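You operate a simulated robot arm through the tools that you are given. There is no shell and no other tool. Be economical: measure what you need, move in short steps, check, and stop when the job is done.

Carry out the task below with a simulated robot arm. There is one attempt and no reset: what you move stays moved.

TASK
Put the 8 mm zip slider from the wide wing of the layout table on the silver thread wax tin and the 15 mm zip slider on the lilac slip sheet.
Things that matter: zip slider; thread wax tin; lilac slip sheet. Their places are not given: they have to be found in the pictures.

It is judged by the outcome, as a careful person would: the job done as asked, and still so three seconds after it is handed in. It fails if anything else is knocked over, pushed out of place, dropped, spilled or broken.

THE ROBOT
A 7-joint arm with a two-finger parallel gripper, fixed in place. Base frame: the origin is at the foot of the arm, x ahead of it, y to its left, z up; the work surface is at about z = 0. Lengths are in mm, angles in degrees, forces in N, time in s.
With the tool pointing down near the work surface it reaches from about 220 to 580 mm from the base axis. Its first joint turns from -66.0 to 66.0 degrees. Payload 2.5 kg.
Tool frame: the origin (TCP) lies between the finger pads and is the grasp point; the fingertips stand 23 mm ahead of it; z points along the fingers, y is the line along which they close. The gripper opens to 94 mm. The fingers are 38 mm wide and 10 mm thick; the gripper's body (54 by 96 mm) begins 39 mm behind the TCP.
Orientation is that of the tool frame in the base frame, as a unit quaternion [x, y, z, w]. With the fingers straight down and closing along the base's y, the tool's x points along the base's -x, its y along +y and its z along -z.

THE INTERFACE
- The arm moves only by the tool servo_tool. Its argument "rows" is a list of rows, each an object of numbers (a shift or turn left out is 0, a gripper value left out holds the last): "dx", "dy", "dz": the shift along the tool's x, y, z in mm; "wx", "wy", "wz": the turn, a rotation vector about the tool's x, y, z in degrees. In form: [{"dx": .., "dy": .., "dz": .., "wx": .., "wy": .., "wz": ..}, ...]. A call has 1 to 8 rows; each row is the pose to reach, as a shift and turn from the pose commanded when the call began, along the tool's axes at that moment. "fingers" is the gripper command, from -1 (shut) to 1 (fully open), values between in proportion, set as the call begins (left out, the last holds). A row lasts 0.2 s, in which the tool goes at most 50 mm and 8.6 degrees; a call with a longer step from one row to the next is refused whole, and so is a gripper value outside its range. A pose out of reach is approached as far as the arm can. The call stops where the force on the tool passes 40 N (or 10 N more than at its start, if that is more) or the arm is blocked; 0.2 s more then pass. The fingers move at their own pace (about 108 mm/s each) and stop on an object; they squeeze with about 35 N. The grip force told is the motor's: it shows also when the fingers shut on nothing. Time passes only in rows, and 0.2 s behind the last, so rows that repeat a pose let the fingers close. It gives the time, the measured TCP pose, the force on the tool (base axes), the opening and the grip force at its end, in the units of the frame above (readings bear some noise), and new pictures: "show" is both (left out), scene, wrist or none.
- Cameras (640 x 400 px; columns grow to the right, rows downward): "scene" is fixed at [112.5, -400.4, 551]; the picture's right is [0.88, -0.47, 0.00], its down [-0.24, -0.45, -0.86] and it looks along [0.41, 0.76, -0.51] (base axes); focal length 357 px, centre (320, 200). "wrist" rides on the gripper at [-39, 0, -44] in the tool frame; the picture's right is [0.00, -1.00, 0.00], its down [0.97, 0.00, -0.24] and it looks along [0.24, 0.00, 0.97] (tool axes); focal length 218 px, centre (320, 200).
- pixel_to_xyz(camera, pixels): for up to 12 pixels [column, row] of the newest picture of that camera ("zoom" is the newest enlarged one), the place [x, y, z] in the base frame of the surface seen there, good to about 2 mm. No time passes.
- zoom(camera, box): a new picture of the part [left, top, right, bottom] of that camera's present view, enlarged. No time passes.
- close_job(): hands the job in; it is judged then, once.

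Work in short steps. Measure before you move; look again where a grasp or a placing could have gone wrong, and mend it. You have 60 turns and 100 pictures in all, the two below and enlarged ones among them. Open the gripper and draw the arm clear of the work before you hand the job in, unless the task says otherwise; then end with one line.

The tools are called after "Call:" by a JSON object that holds its "name" and its "arguments". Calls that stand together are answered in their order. servo_tool: Moves the arm, as the interface text tells. Its arguments: {"type":"object","properties":{"rows":{"type":"array","items":{"type":"object","properties":{"dx":{"type":"number"},"dy":{"type":"number"},"dz":{"type":"number"},"wx":{"type":"number"},"wy":{"type":"number"},"wz":{"type":"number"}}}},"fingers":{"type":"number"},"show":{"type":"string","enum":["both","scene","wrist","none"]}},"required":["rows"]} The other tools are called the same way: pixel_to_xyz (camera, pixels) gives the place of the surface under pixels of a picture; zoom (camera, box) takes an enlarged picture of a part of a camera's view; close_job () hands the job in.

At the start:

```text
time_s: 0.0
tool_pos: [338.6, 312.1, 308.7]
ee_rot: [0.0, 1.0, 0.0, 0.0]
force: [-0.2, -0.2, 0.5]
finger_gap: 94.2
gripper_force: 0.1
```

scene: 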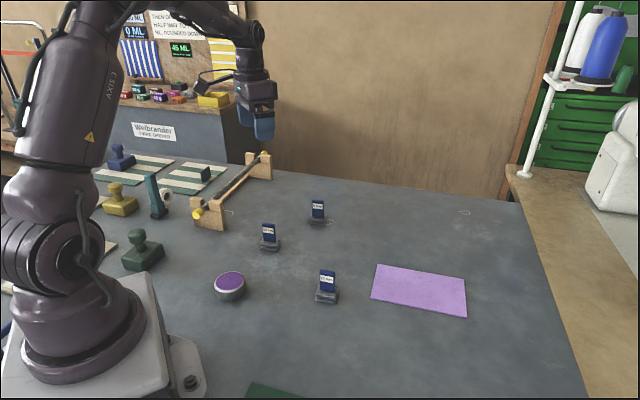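
wrist: 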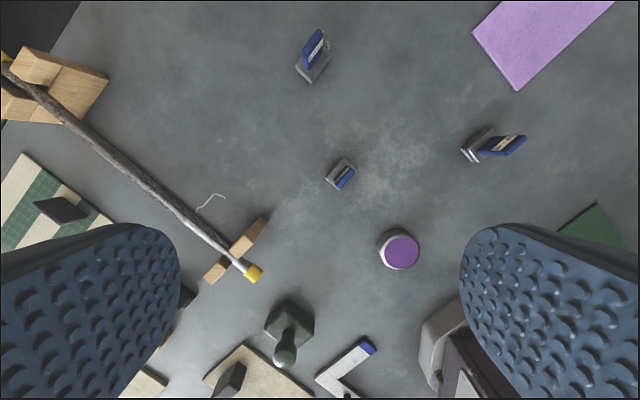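

I see three labelled sliders near (268,237), (318,210), (326,285). I'll zoom in to read their labels and find the tin.

Call:
{"name": "zoom", "arguments": {"camera": "scene", "box": [200, 180, 360, 310]}}

Call:
{"name": "zoom", "arguments": {"camera": "scene", "box": [80, 80, 300, 230]}}

Call:
{"name": "zoom", "arguments": {"camera": "wrist", "box": [280, 10, 540, 280]}}

```text
3.08 times, centred on (280, 245) of scene
```

zoom: 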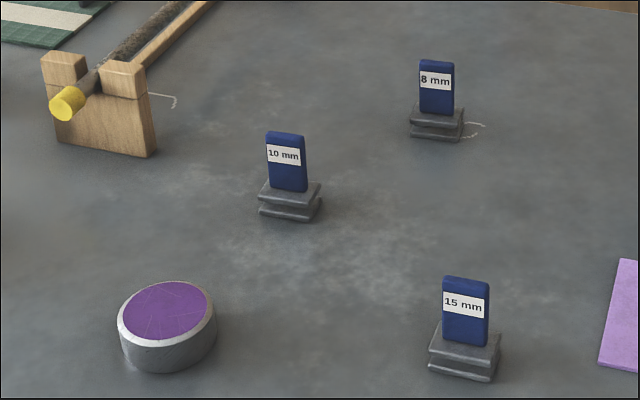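

```text
2.67 times, centred on (190, 155) of scene
```

zoom: 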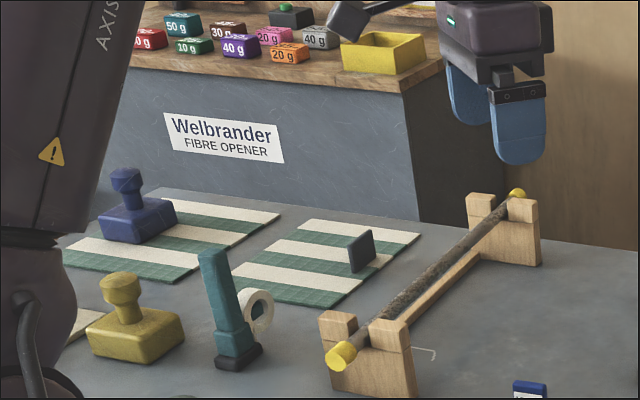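

```text
1.48 times, centred on (410, 145) of wrist
```

zoom: 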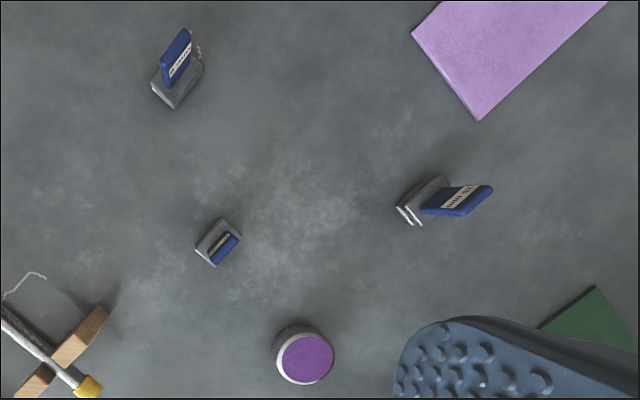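

The 8 mm slider is the far one and the 15 mm is the near one. Next I'll measure both, plus the tin and the sheet.

Call:
{"name": "zoom", "arguments": {"camera": "scene", "box": [290, 190, 350, 230]}}

Call:
{"name": "pixel_to_xyz", "arguments": {"camera": "scene", "pixels": [[318, 202], [318, 213], [313, 218], [326, 272], [327, 287], [326, 297], [229, 279], [218, 290], [376, 265], [464, 280], [466, 317], [371, 299]]}}

Call:
{"name": "pixel_to_xyz", "arguments": {"camera": "wrist", "pixels": [[316, 38], [306, 48], [314, 70], [505, 144], [480, 150], [475, 155], [400, 251], [515, 90], [473, 33], [343, 178]]}}

Call:
{"name": "zoom", "arguments": {"camera": "wrist", "box": [0, 130, 400, 400]}}

```text
10.00 times, centred on (320, 210) of scene
```

zoom: 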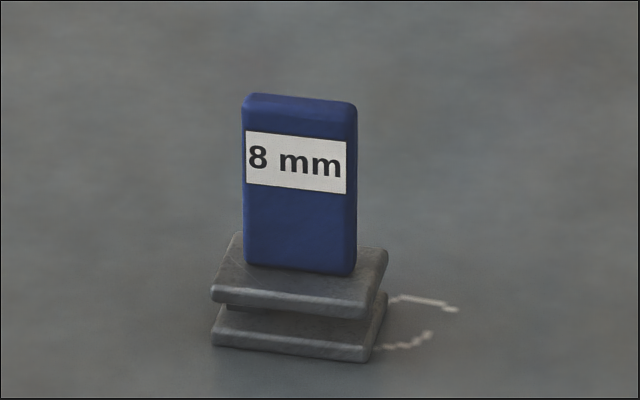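

```text
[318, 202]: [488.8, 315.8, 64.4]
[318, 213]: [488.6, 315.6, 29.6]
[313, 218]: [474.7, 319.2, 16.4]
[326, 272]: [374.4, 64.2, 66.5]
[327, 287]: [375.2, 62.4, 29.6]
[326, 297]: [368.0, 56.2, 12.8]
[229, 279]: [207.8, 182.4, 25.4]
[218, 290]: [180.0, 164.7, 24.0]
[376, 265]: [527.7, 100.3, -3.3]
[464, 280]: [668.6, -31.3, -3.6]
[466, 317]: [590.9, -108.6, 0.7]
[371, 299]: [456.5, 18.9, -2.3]
```

```text
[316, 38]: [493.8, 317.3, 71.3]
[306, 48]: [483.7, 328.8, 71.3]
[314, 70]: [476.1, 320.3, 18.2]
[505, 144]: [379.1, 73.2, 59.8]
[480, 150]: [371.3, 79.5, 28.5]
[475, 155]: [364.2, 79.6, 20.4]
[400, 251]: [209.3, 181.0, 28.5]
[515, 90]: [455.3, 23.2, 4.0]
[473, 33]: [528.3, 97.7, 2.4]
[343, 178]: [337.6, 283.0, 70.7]
```

```text
1.48 times, centred on (200, 265) of wrist
```

zoom: 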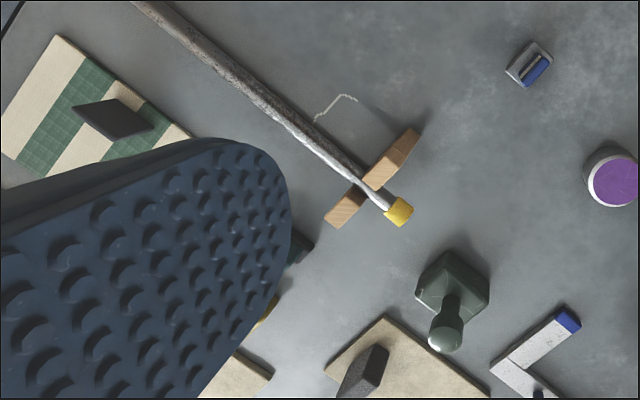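

Both tabs stand upright, with tops at about z = 71. I'll measure their edge points to get yaw and thickness.

Call:
{"name": "zoom", "arguments": {"camera": "wrist", "box": [285, 20, 345, 90]}}

Call:
{"name": "zoom", "arguments": {"camera": "wrist", "box": [450, 115, 535, 175]}}

Call:
{"name": "zoom", "arguments": {"camera": "scene", "box": [296, 262, 356, 310]}}

```text
5.71 times, centred on (315, 55) of wrist
```

zoom: 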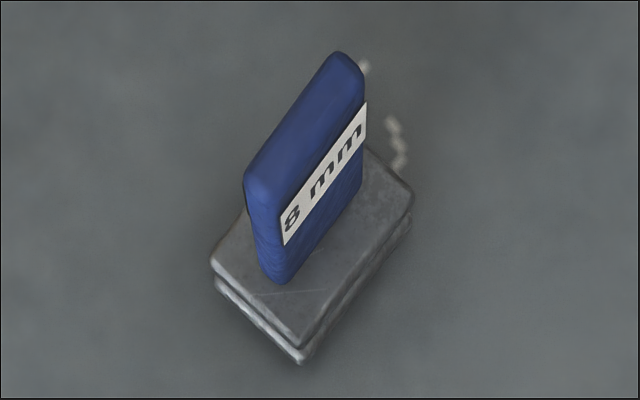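

```text
6.67 times, centred on (492, 145) of wrist
```

zoom: 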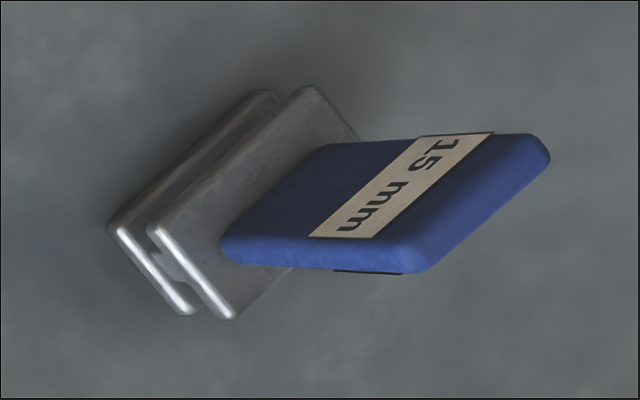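

```text
8.33 times, centred on (326, 286) of scene
```

zoom: 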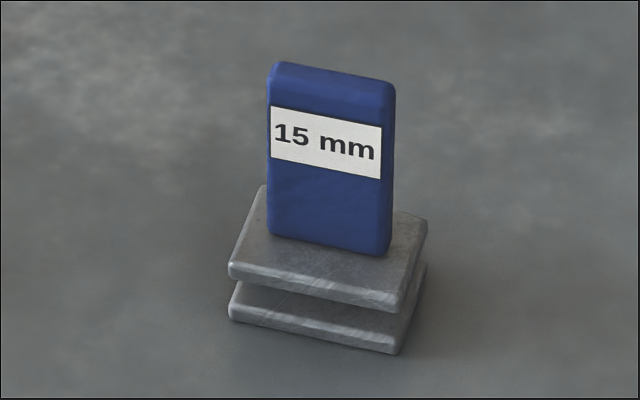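

Call:
{"name": "pixel_to_xyz", "arguments": {"camera": "zoom", "pixels": [[275, 120], [390, 140], [275, 220], [385, 240], [275, 70], [388, 86], [235, 268], [392, 300], [415, 225], [265, 200]]}}

Call:
{"name": "pixel_to_xyz", "arguments": {"camera": "wrist", "pixels": [[306.2, 51.5], [321.5, 35], [303.4, 48.9], [317.1, 31.5], [308, 65], [316, 76], [297.5, 65], [330, 55]]}}

```text
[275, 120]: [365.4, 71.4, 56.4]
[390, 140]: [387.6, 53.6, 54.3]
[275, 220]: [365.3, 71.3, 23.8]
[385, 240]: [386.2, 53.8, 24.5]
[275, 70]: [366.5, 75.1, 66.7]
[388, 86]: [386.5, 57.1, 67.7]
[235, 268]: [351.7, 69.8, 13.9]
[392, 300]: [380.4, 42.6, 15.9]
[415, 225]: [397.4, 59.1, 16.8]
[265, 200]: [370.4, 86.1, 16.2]
```

```text
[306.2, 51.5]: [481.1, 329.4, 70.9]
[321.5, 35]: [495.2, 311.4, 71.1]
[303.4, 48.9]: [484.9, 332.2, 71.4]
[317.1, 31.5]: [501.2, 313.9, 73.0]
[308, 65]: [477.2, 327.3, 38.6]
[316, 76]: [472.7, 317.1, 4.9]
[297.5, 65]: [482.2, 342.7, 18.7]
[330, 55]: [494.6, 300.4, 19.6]
```

The 15 mm tab is centred at about (377.5, 65.5) with its normal at about 48° yaw. I'll move above it, turn +42° about the tool z, and set the fingers half open.

Call:
{"name": "servo_tool", "arguments": {"rows": [{"dx": -5, "dy": -35, "dz": 15, "wz": 7}, {"dx": -10, "dy": -70, "dz": 35, "wz": 14}, {"dx": -15, "dy": -105, "dz": 60, "wz": 21}, {"dx": -20, "dy": -140, "dz": 85, "wz": 28}, {"dx": -26, "dy": -175, "dz": 110, "wz": 35}, {"dx": -33, "dy": -210, "dz": 135, "wz": 42}, {"dx": -38.9, "dy": -246.6, "dz": 158, "wz": 42}, {"dx": -38.9, "dy": -246.6, "dz": 158, "wz": 42}], "fingers": 0.0}}

```text
time_s: 1.8
tool_pos: [380.7, 65.1, 147.5]
ee_rot: [0.358, 0.934, 0.0, 0.0]
force: [0.0, 0.3, -0.1]
finger_gap: 46.9
gripper_force: 0.1
```

scene: 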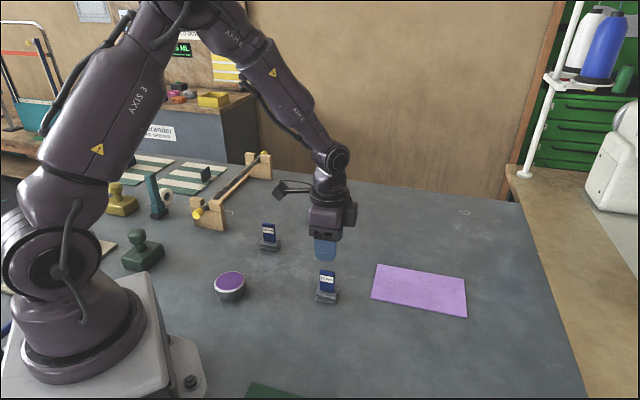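
wrist: 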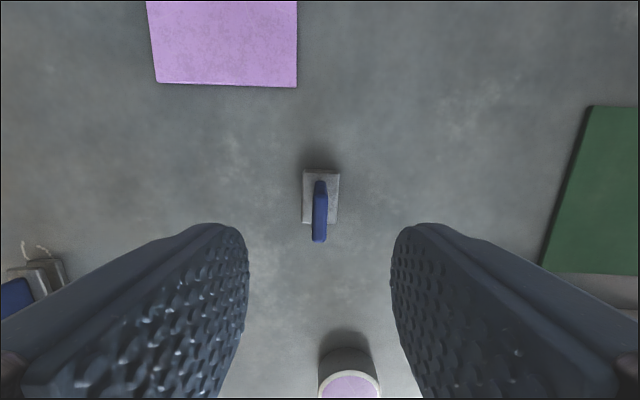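

The tab sits centred between the fingers in yaw. I'll measure its top before going down.

Call:
{"name": "zoom", "arguments": {"camera": "wrist", "box": [280, 155, 360, 255]}}

Call:
{"name": "pixel_to_xyz", "arguments": {"camera": "wrist", "pixels": [[319, 239], [320, 186], [319, 215], [314, 230], [325, 230], [305, 220], [336, 220], [306, 174], [338, 174]]}}

```text
4.00 times, centred on (320, 205) of wrist
```

zoom: 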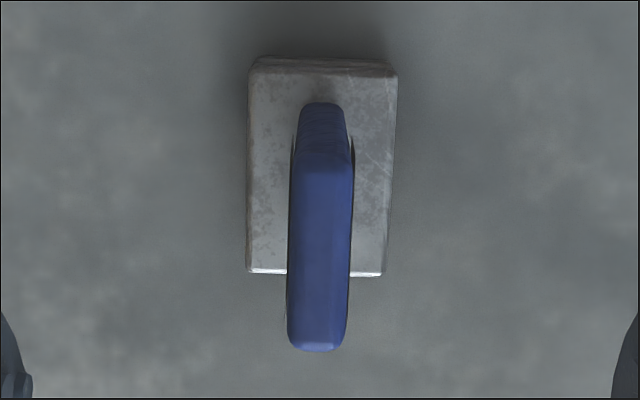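

```text
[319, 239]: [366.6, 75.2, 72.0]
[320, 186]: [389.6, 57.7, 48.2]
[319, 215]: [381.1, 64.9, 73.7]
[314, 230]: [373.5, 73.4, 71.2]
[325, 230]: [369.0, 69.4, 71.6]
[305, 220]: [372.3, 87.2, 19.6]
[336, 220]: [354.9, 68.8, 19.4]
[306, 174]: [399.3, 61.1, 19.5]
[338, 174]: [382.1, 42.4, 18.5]
```

Call:
{"name": "servo_tool", "arguments": {"rows": [{"dx": 2.6, "dy": -1.1, "dz": 30}, {"dx": 2.6, "dy": -1.1, "dz": 60}, {"dx": 2.6, "dy": -1.1, "dz": 80}, {"dx": 2.6, "dy": -1.1, "dz": 95}, {"dx": 2.6, "dy": -1.1, "dz": 95}]}}

```text
time_s: 3.0
tool_pos: [376.7, 67.7, 55.0]
ee_rot: [0.358, 0.934, 0.0, 0.001]
force: [-0.8, -0.3, -0.1]
finger_gap: 47.0
gripper_force: 0.0
```

scene: 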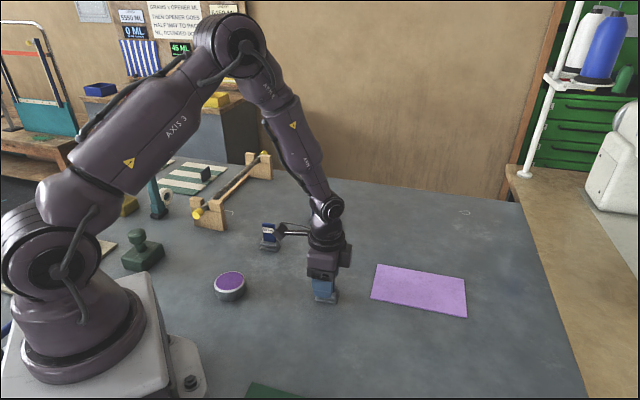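
wrist: 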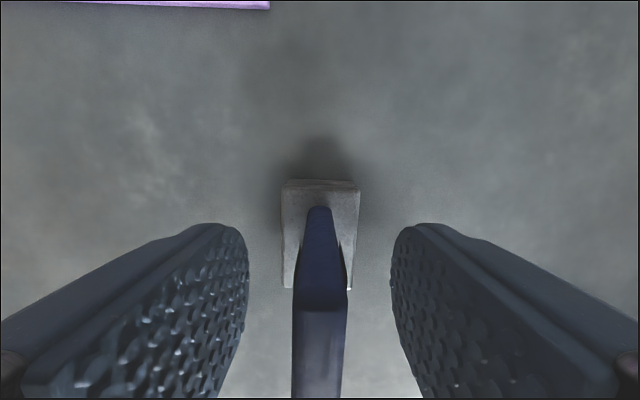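

There's an appendage on the wrist that appears near the 10 mm slider, so I'll check its clearance.

Call:
{"name": "zoom", "arguments": {"camera": "scene", "box": [240, 180, 380, 310]}}

Call:
{"name": "pixel_to_xyz", "arguments": {"camera": "scene", "pixels": [[282, 228], [296, 227], [305, 228], [268, 226], [268, 235], [275, 235], [268, 245]]}}

```text
3.08 times, centred on (310, 245) of scene
```

zoom: 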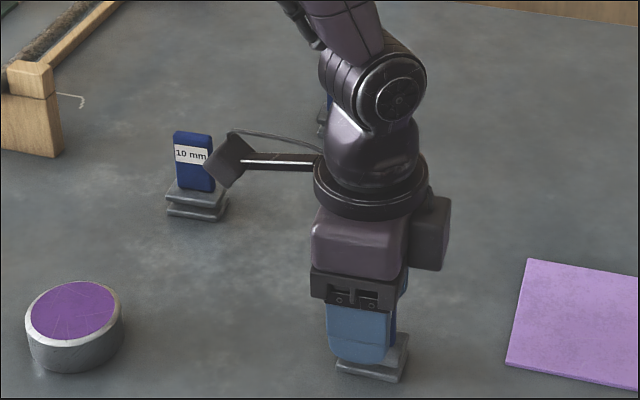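

```text
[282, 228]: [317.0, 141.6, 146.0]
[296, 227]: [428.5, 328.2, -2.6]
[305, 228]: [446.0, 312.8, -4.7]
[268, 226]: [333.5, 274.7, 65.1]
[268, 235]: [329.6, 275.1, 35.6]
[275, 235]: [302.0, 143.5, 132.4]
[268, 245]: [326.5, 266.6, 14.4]
```

The appendage is about 75 mm above TCP height, so it's clear. Now I close on the tab.

Call:
{"name": "servo_tool", "arguments": {"rows": [{}, {}, {}, {}], "fingers": -1, "show": "none"}}

Call:
{"name": "servo_tool", "arguments": {"rows": [{"dz": -20}, {"dz": -50}, {"dz": -80}, {"dz": -80}]}}

```text
time_s: 4.0
tool_pos: [376.3, 69.1, 54.4]
ee_rot: [0.358, 0.934, 0.0, 0.0]
force: [-1.1, -0.5, -0.4]
finger_gap: 8.9
gripper_force: 35.0
```

```text
time_s: 5.0
tool_pos: [375.4, 69.2, 134.2]
ee_rot: [0.359, 0.933, 0.0, -0.001]
force: [-0.6, -0.3, -0.9]
finger_gap: 8.5
gripper_force: 35.2
```

scene: 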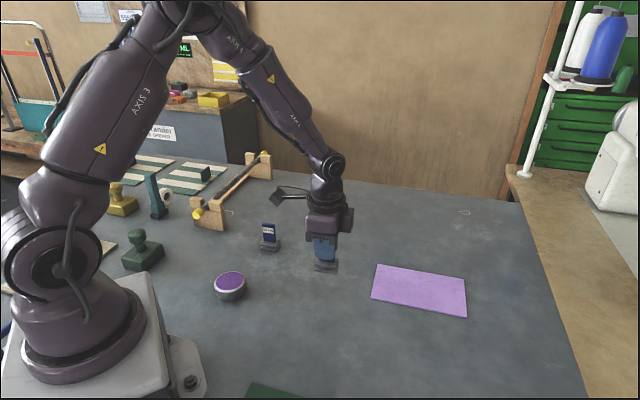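
wrist: 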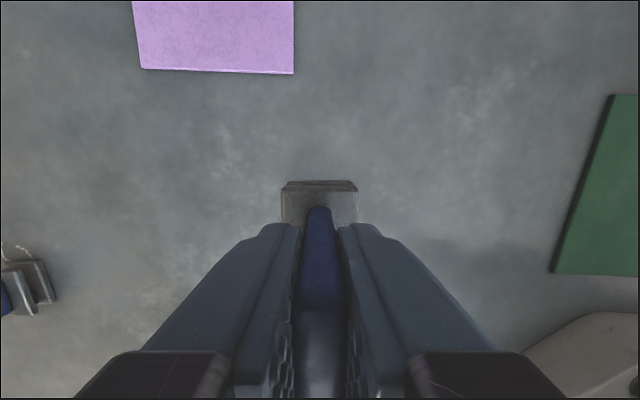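

The slider is held (gap 8.5). I'll carry it over the sheet to about (535, 5).

Call:
{"name": "servo_tool", "arguments": {"rows": [{"dx": -27, "dy": 10}, {"dx": -54, "dy": 20}, {"dx": -81, "dy": 30}, {"dx": -108, "dy": 40}, {"dx": -135, "dy": 50}, {"dx": -161.5, "dy": 59}, {"dx": -161.5, "dy": 59, "dz": 20}, {"dx": -161.5, "dy": 59, "dz": 30}]}}

```text
time_s: 6.8
tool_pos: [534.4, 2.9, 105.3]
ee_rot: [0.358, 0.934, 0.0, 0.0]
force: [-0.6, 0.8, -1.7]
finger_gap: 8.7
gripper_force: 35.0
```

scene: 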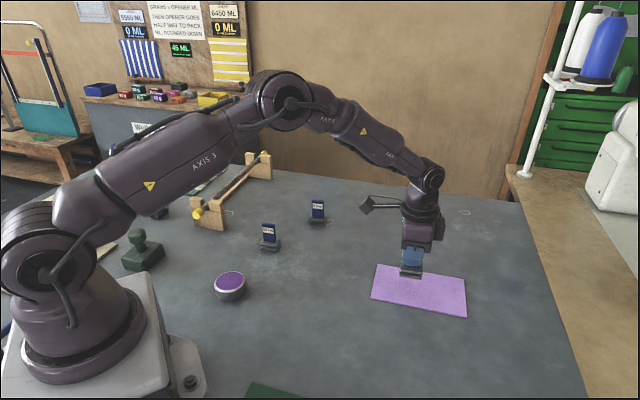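
wrist: 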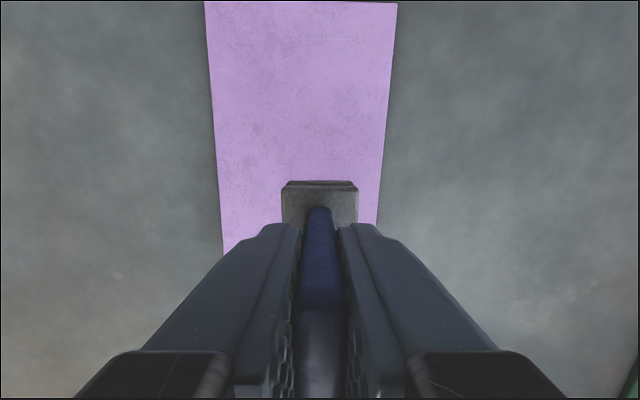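

It's over the sheet. I'll centre it with +8 mm in tool y and lower it gently.

Call:
{"name": "servo_tool", "arguments": {"rows": [{"dy": 8, "dz": 15}, {"dy": 8, "dz": 30}, {"dy": 8, "dz": 40}, {"dy": 8, "dz": 45}, {"dy": 8, "dz": 47}, {"dy": 8, "dz": 47}]}}

```text
time_s: 8.2
tool_pos: [539.8, 9.8, 59.7]
ee_rot: [0.359, 0.933, 0.0, -0.001]
force: [-0.9, -0.1, 3.7]
finger_gap: 8.7
gripper_force: 34.9
```

scene: 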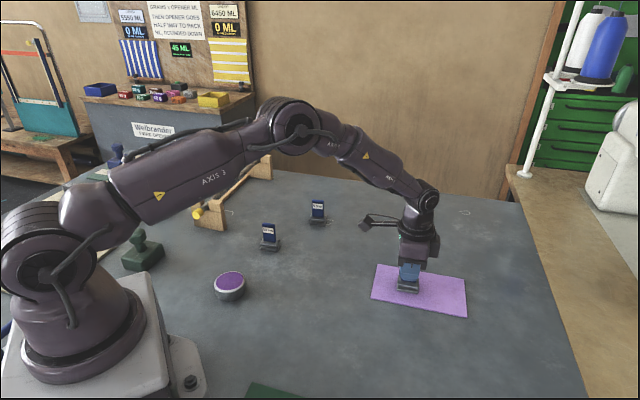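
wrist: 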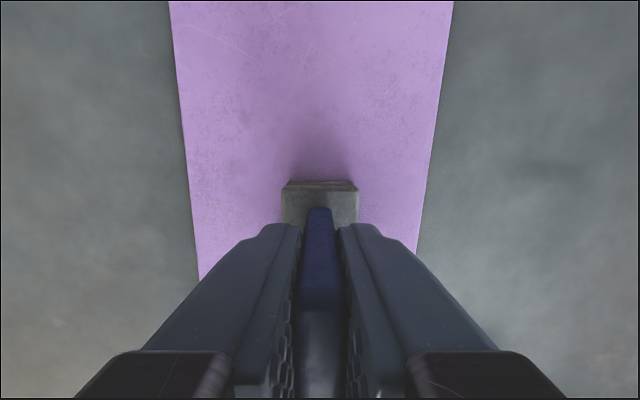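

The z-force rose by about 5 N, so it's touching the sheet. I'll release it and rise.

Call:
{"name": "servo_tool", "arguments": {"rows": [{"dz": 0.5}, {"dz": 0.5}, {"dz": 0.5}], "fingers": 0.0, "show": "none"}}

Call:
{"name": "servo_tool", "arguments": {"rows": [{"dz": -30}, {"dz": -70}, {"dz": -110}, {"dz": -110}]}}

```text
time_s: 9.0
tool_pos: [538.2, 9.5, 58.2]
ee_rot: [0.359, 0.933, 0.0, 0.001]
force: [0.3, -0.5, -0.3]
finger_gap: 46.9
gripper_force: 0.1
```

```text
time_s: 10.0
tool_pos: [540.2, 9.5, 169.9]
ee_rot: [0.358, 0.934, 0.0, 0.0]
force: [-0.9, 0.5, -0.4]
finger_gap: 47.0
gripper_force: 0.1
```

scene: 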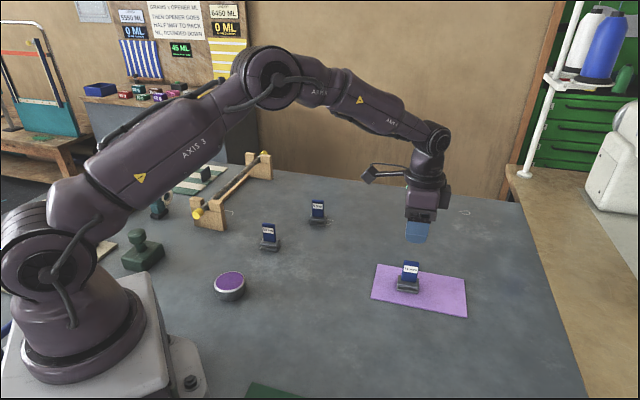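
wrist: 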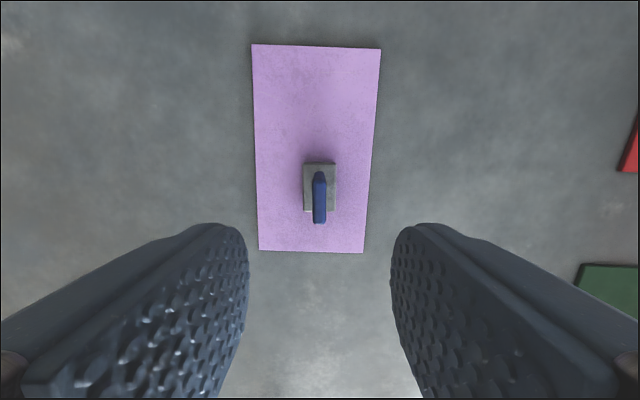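

The 15 mm slider stands on the sheet. Next I move over the 8 mm slider at about (490, 321), with 6° of extra yaw.

Call:
{"name": "servo_tool", "arguments": {"rows": [{"dx": 31, "dy": 25}, {"dx": 65, "dy": 53}, {"dx": 100, "dy": 81, "wz": 3}, {"dx": 136, "dy": 110, "wz": 6}, {"dx": 172, "dy": 139, "wz": 6}, {"dx": 208, "dy": 168, "wz": 6}, {"dx": 245.6, "dy": 198, "dz": 10, "wz": 6}, {"dx": 245.6, "dy": 198, "dz": 30, "wz": 6}]}}

```text
time_s: 11.8
tool_pos: [488.8, 321.7, 135.9]
ee_rot: [0.406, 0.914, 0.0, 0.0]
force: [0.4, 0.4, 0.1]
finger_gap: 46.8
gripper_force: 0.0
```

scene: 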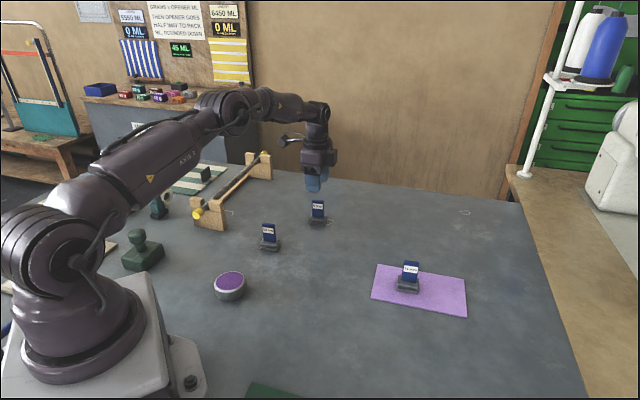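
wrist: 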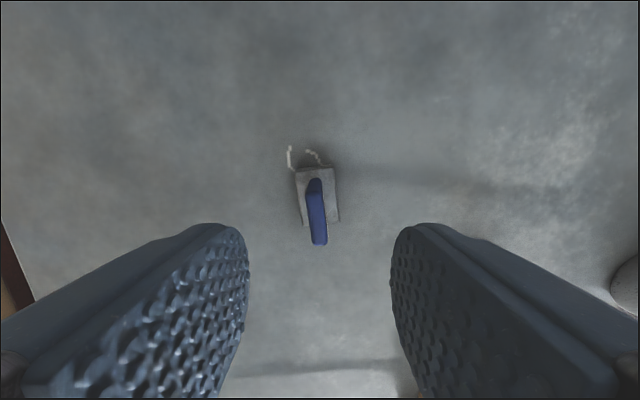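

Call:
{"name": "zoom", "arguments": {"camera": "wrist", "box": [275, 140, 365, 260]}}

Call:
{"name": "pixel_to_xyz", "arguments": {"camera": "wrist", "pixels": [[318, 240], [316, 215], [315, 198], [304, 222], [337, 220], [298, 172], [333, 170]]}}

```text
3.33 times, centred on (320, 200) of wrist
```

zoom: 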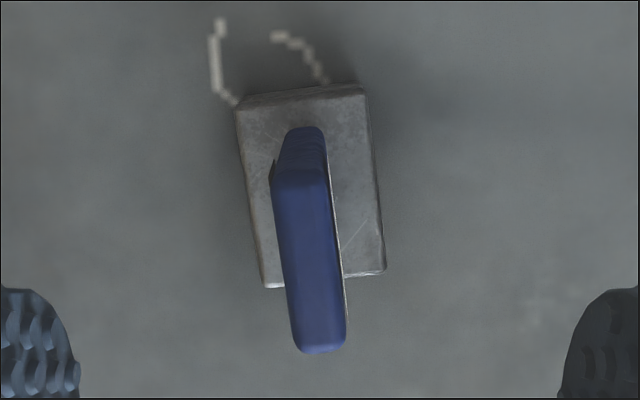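

```text
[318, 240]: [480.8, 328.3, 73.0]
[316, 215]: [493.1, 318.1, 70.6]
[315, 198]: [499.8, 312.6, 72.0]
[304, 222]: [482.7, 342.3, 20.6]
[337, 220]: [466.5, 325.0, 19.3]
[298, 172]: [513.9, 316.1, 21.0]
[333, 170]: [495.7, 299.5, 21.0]
```

The slider's yaw calls for a -7° turn. I'll correct that and descend to TCP z of about 55.

Call:
{"name": "servo_tool", "arguments": {"rows": [{"dx": -1.8, "wz": -7}, {"dx": -1.8, "dz": 30, "wz": -7}, {"dx": -1.8, "dz": 55, "wz": -7}, {"dx": -1.8, "dz": 72, "wz": -7}, {"dx": -1.8, "dz": 81, "wz": -7}, {"dx": -1.8, "dz": 81, "wz": -7}]}}

```text
time_s: 13.2
tool_pos: [490.6, 319.7, 54.6]
ee_rot: [0.35, 0.937, 0.001, 0.001]
force: [0.0, 0.3, 0.5]
finger_gap: 47.0
gripper_force: 0.1
```

scene: 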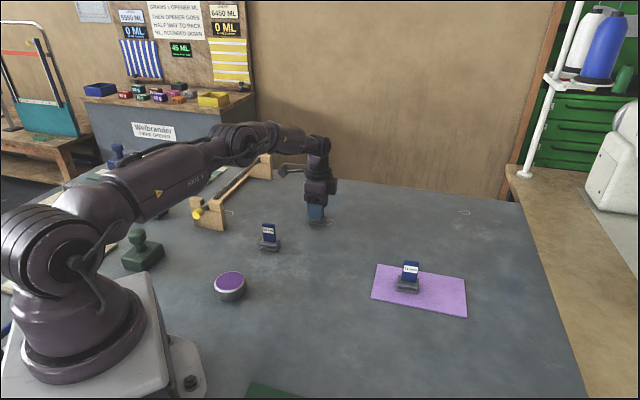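
wrist: 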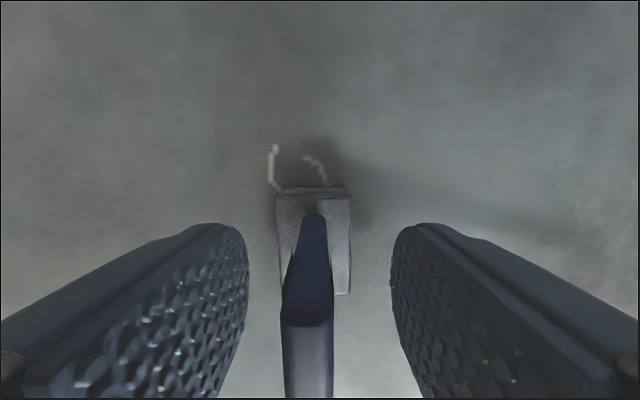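

The tab is about 2 mm to the +y side, so I'll nudge across, close and lift.

Call:
{"name": "servo_tool", "arguments": {"rows": [{"dy": 2}, {"dy": 2}], "show": "none"}}

Call:
{"name": "servo_tool", "arguments": {"rows": [{}, {}, {}, {}], "fingers": -1, "show": "none"}}

Call:
{"name": "servo_tool", "arguments": {"rows": [{"dz": -20}, {"dz": -60}, {"dz": -105}, {"dz": -105}]}}

```text
time_s: 13.8
tool_pos: [492.2, 322.3, 57.2]
ee_rot: [0.351, 0.937, -0.001, 0.0]
force: [-0.1, -0.9, 0.5]
finger_gap: 46.9
gripper_force: 0.0
```

```text
time_s: 14.8
tool_pos: [491.3, 320.4, 56.5]
ee_rot: [0.35, 0.937, 0.0, -0.001]
force: [0.3, -0.6, -0.1]
finger_gap: 8.7
gripper_force: 34.6
```

```text
time_s: 15.8
tool_pos: [494.1, 319.8, 162.1]
ee_rot: [0.35, 0.937, 0.001, 0.0]
force: [0.7, 0.0, -0.8]
finger_gap: 8.5
gripper_force: 35.1
```

scene: 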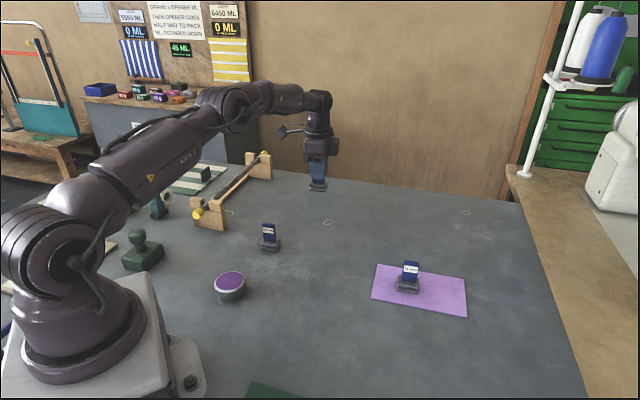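
wrist: 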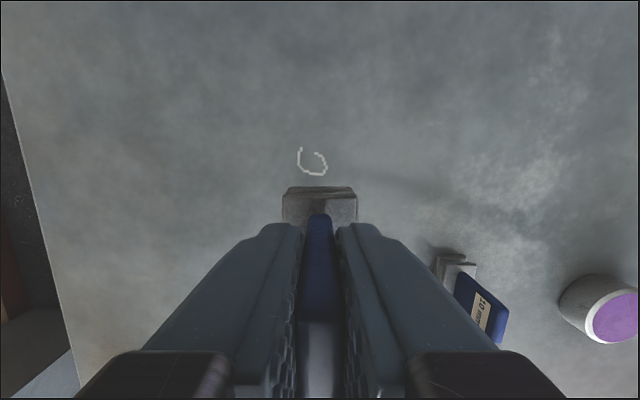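

It's held and clear. I'll measure the tin's rim closely.

Call:
{"name": "zoom", "arguments": {"camera": "scene", "box": [200, 260, 260, 310]}}

Call:
{"name": "pixel_to_xyz", "arguments": {"camera": "scene", "pixels": [[215, 281], [244, 279], [230, 272], [228, 290], [229, 281]]}}

```text
8.00 times, centred on (230, 285) of scene
```

zoom: 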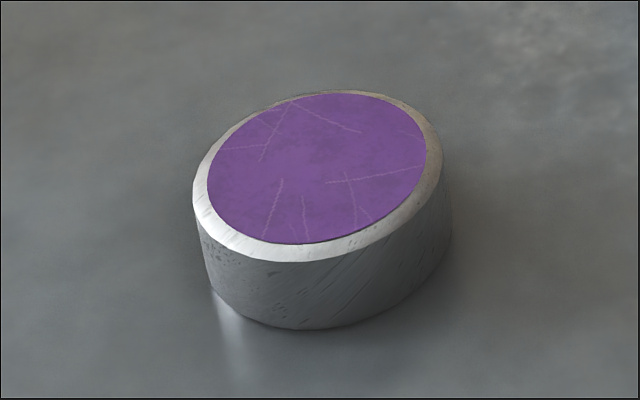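

```text
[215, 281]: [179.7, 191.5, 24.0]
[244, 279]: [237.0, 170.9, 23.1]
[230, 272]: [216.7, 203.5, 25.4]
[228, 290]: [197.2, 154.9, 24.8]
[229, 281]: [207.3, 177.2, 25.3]
```

The tin top is centred at about (208, 179) with z about 25. I'll carry the slider there at height.

Call:
{"name": "servo_tool", "arguments": {"rows": [{"dx": 14, "dy": -33}, {"dx": 31, "dy": -73}, {"dx": 48, "dy": -114}, {"dx": 65, "dy": -156}, {"dx": 83, "dy": -198}, {"dx": 101, "dy": -240}, {"dx": 117, "dy": -278}, {"dx": 123.6, "dy": -294}], "show": "none"}}

Call:
{"name": "servo_tool", "arguments": {"rows": [{"dz": 15}, {"dz": 30}, {"dz": 30}]}}

```text
time_s: 17.6
tool_pos: [206.9, 179.3, 160.2]
ee_rot: [0.35, 0.937, 0.001, 0.0]
force: [-0.2, -0.2, -0.6]
finger_gap: 8.4
gripper_force: 35.0
```

```text
time_s: 18.4
tool_pos: [207.6, 178.5, 131.0]
ee_rot: [0.35, 0.937, 0.001, 0.0]
force: [0.4, 1.5, -1.4]
finger_gap: 8.2
gripper_force: 34.9
```

scene: 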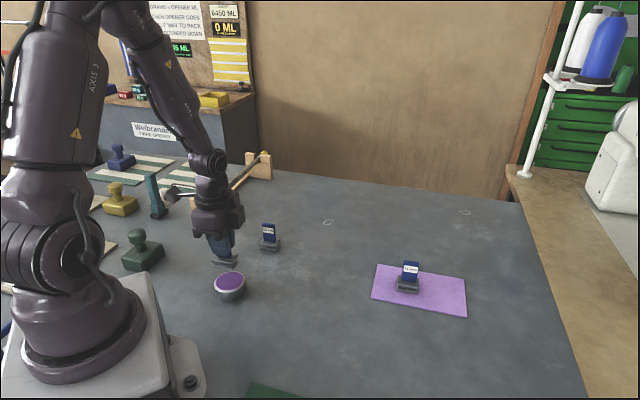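
wrist: 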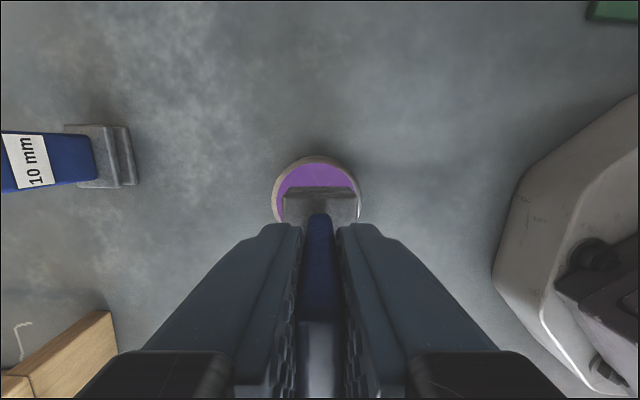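

Tin and slider look aligned laterally. Before descending I'll check the heights of nearby objects under the wrist appendage.

Call:
{"name": "zoom", "arguments": {"camera": "scene", "box": [120, 140, 290, 310]}}

Call:
{"name": "pixel_to_xyz", "arguments": {"camera": "scene", "pixels": [[152, 177], [154, 200], [139, 233], [196, 213], [206, 200], [176, 195], [170, 196], [185, 193], [224, 262]]}}

```text
2.35 times, centred on (205, 225) of scene
```

zoom: 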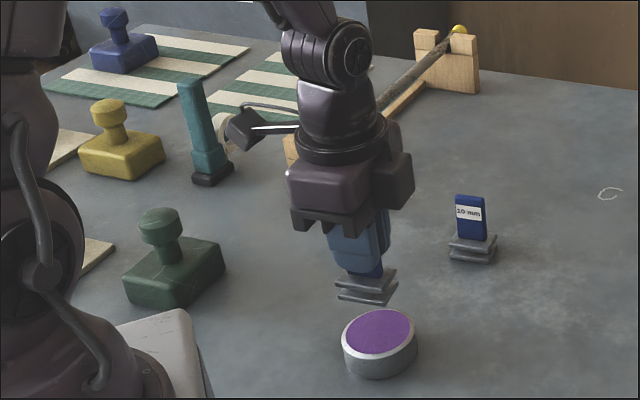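

```text
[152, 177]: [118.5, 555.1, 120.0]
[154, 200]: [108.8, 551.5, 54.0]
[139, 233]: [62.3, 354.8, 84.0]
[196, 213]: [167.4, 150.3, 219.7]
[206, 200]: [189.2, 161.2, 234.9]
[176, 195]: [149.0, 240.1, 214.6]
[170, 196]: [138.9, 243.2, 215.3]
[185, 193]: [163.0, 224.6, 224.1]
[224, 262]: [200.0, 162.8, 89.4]
```

Everything is clear: the appendage is at z of about 210 and nothing sits beneath it. I'll lower in steps.

Call:
{"name": "servo_tool", "arguments": {"rows": [{"dz": 15}, {"dz": 28}, {"dz": 36}, {"dz": 41}, {"dz": 43}, {"dz": 43}]}}

Call:
{"name": "zoom", "arguments": {"camera": "scene", "box": [190, 230, 270, 310]}}

```text
time_s: 19.8
tool_pos: [205.6, 178.2, 88.2]
ee_rot: [0.35, 0.937, 0.0, 0.0]
force: [0.7, -0.6, -1.2]
finger_gap: 8.6
gripper_force: 35.1
```

scene: 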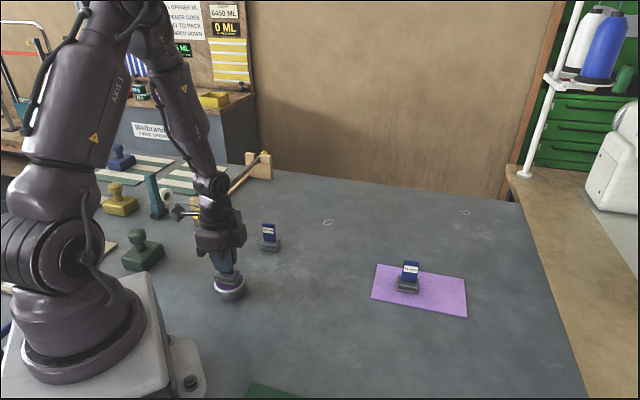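
wrist: 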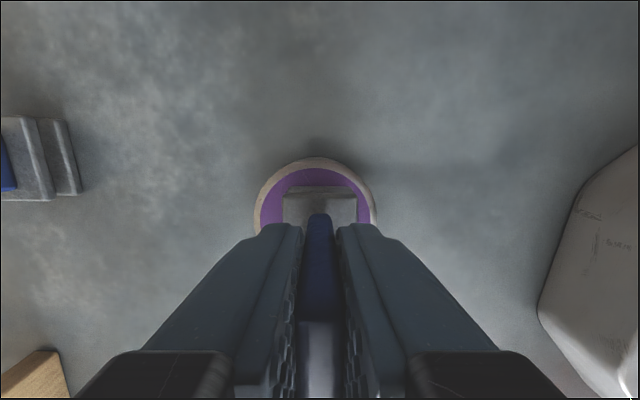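

```text
5.00 times, centred on (230, 270) of scene
```

zoom: 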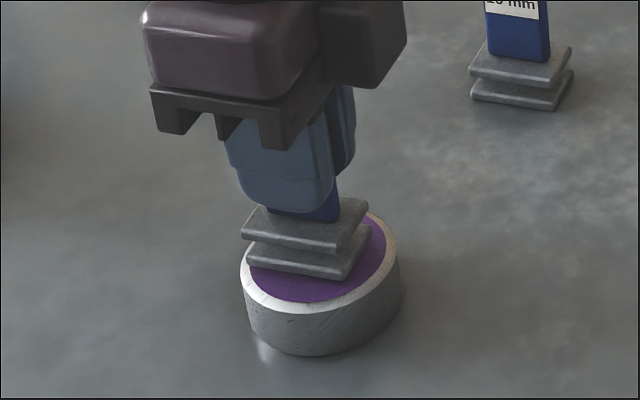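

It's hovering about 5 mm above the tin and nearly centred. I'll make a small correction and lower to contact.

Call:
{"name": "servo_tool", "arguments": {"rows": [{"dx": -1.3, "dy": 2, "dz": 0}, {"dx": -1.3, "dy": 2, "dz": 2}, {"dx": -1.3, "dy": 2, "dz": 4}, {"dx": -1.3, "dy": 2, "dz": 5}, {"dx": -1.3, "dy": 2, "dz": 5}]}}

Call:
{"name": "zoom", "arguments": {"camera": "scene", "box": [190, 230, 270, 310]}}

```text
time_s: 21.0
tool_pos: [209.3, 181.6, 83.8]
ee_rot: [0.35, 0.937, 0.0, 0.0]
force: [-1.6, -1.2, 13.1]
finger_gap: 8.7
gripper_force: 35.0
```

scene: 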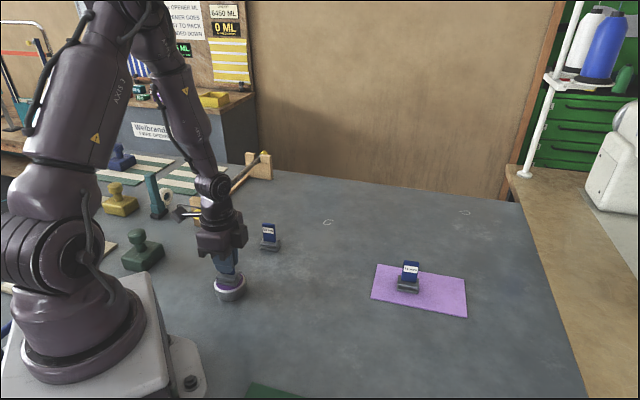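
wrist: 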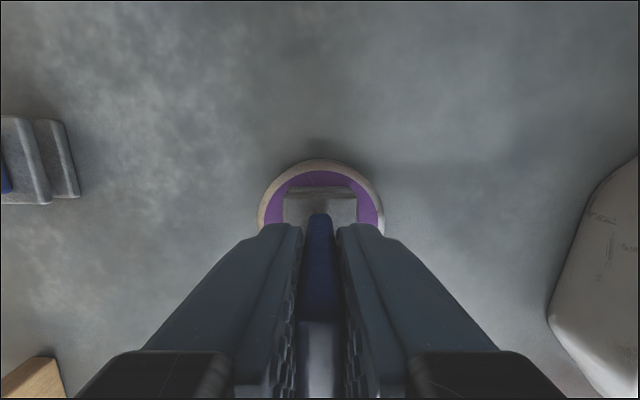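

```text
5.00 times, centred on (230, 270) of scene
```

zoom: 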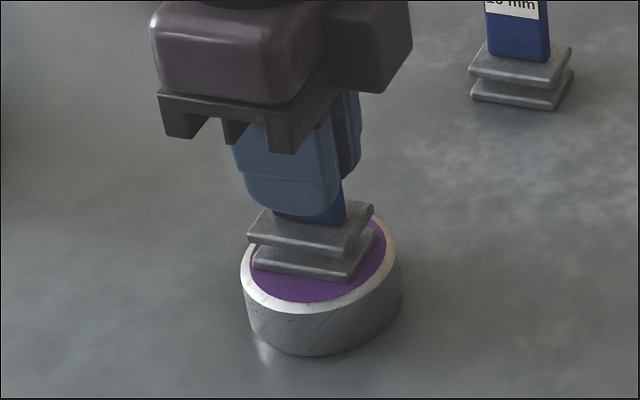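

Contact is at 13 N and it's well within the rim. I'll ease off 1 mm, release and rise.

Call:
{"name": "servo_tool", "arguments": {"rows": [{"dz": -1}, {"dz": -1}], "show": "none"}}

Call:
{"name": "servo_tool", "arguments": {"rows": [{}, {}, {}], "fingers": 0.0, "show": "none"}}

Call:
{"name": "servo_tool", "arguments": {"rows": [{"dz": -20}, {"dz": -50}, {"dz": -90}, {"dz": -130}, {"dz": -170}, {"dz": -170}]}}

Call:
{"name": "zoom", "arguments": {"camera": "scene", "box": [190, 230, 270, 310]}}

```text
time_s: 21.6
tool_pos: [208.2, 180.5, 85.6]
ee_rot: [0.349, 0.937, 0.001, 0.0]
force: [0.0, -0.7, -0.4]
finger_gap: 8.7
gripper_force: 34.9
```

```text
time_s: 22.4
tool_pos: [208.3, 179.7, 85.4]
ee_rot: [0.35, 0.937, 0.0, 0.0]
force: [1.0, -0.3, -0.6]
finger_gap: 47.1
gripper_force: 0.0
```

```text
time_s: 23.8
tool_pos: [208.2, 179.8, 257.3]
ee_rot: [0.35, 0.937, 0.0, 0.0]
force: [0.3, 0.1, 0.3]
finger_gap: 47.0
gripper_force: 0.0
```

scene: 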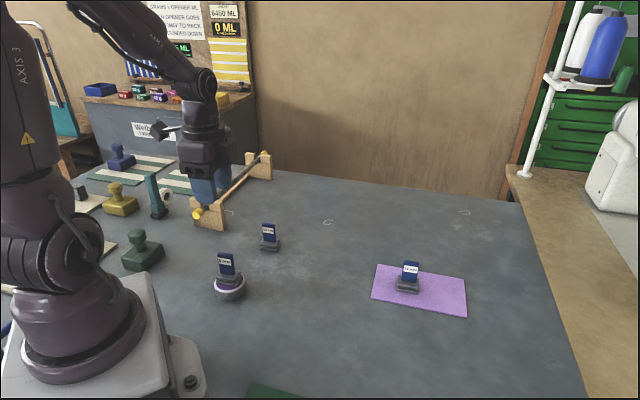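
wrist: 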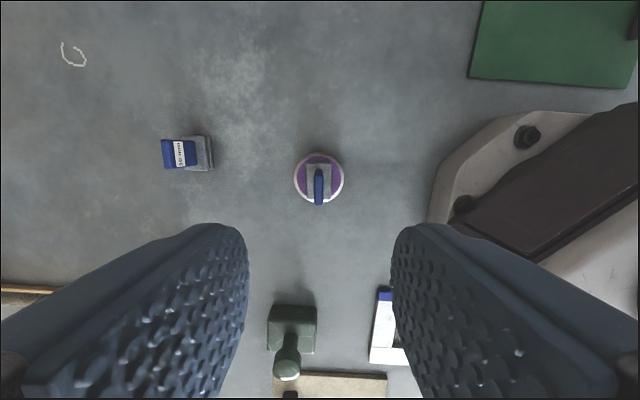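

```text
5.00 times, centred on (230, 270) of scene
```

zoom: 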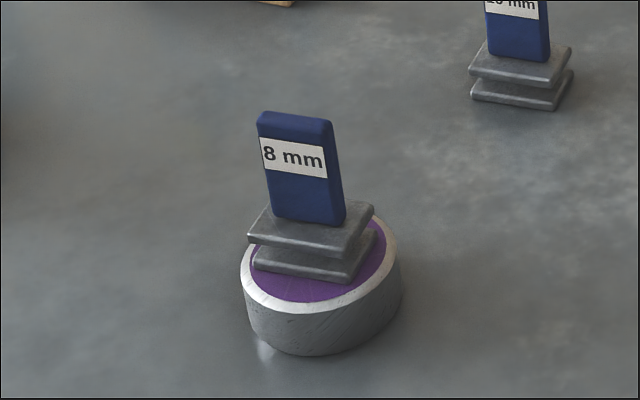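

Both sliders stand upright where asked, and the arm is raised clear with the gripper open.

Call:
{"name": "close_job", "arguments": {}}

```text
The job is handed in.
```

The 8 mm zip slider is standing on the silver thread wax tin and the 15 mm zip slider is standing on the lilac slip sheet; nothing else looked disturbed in the last pictures.
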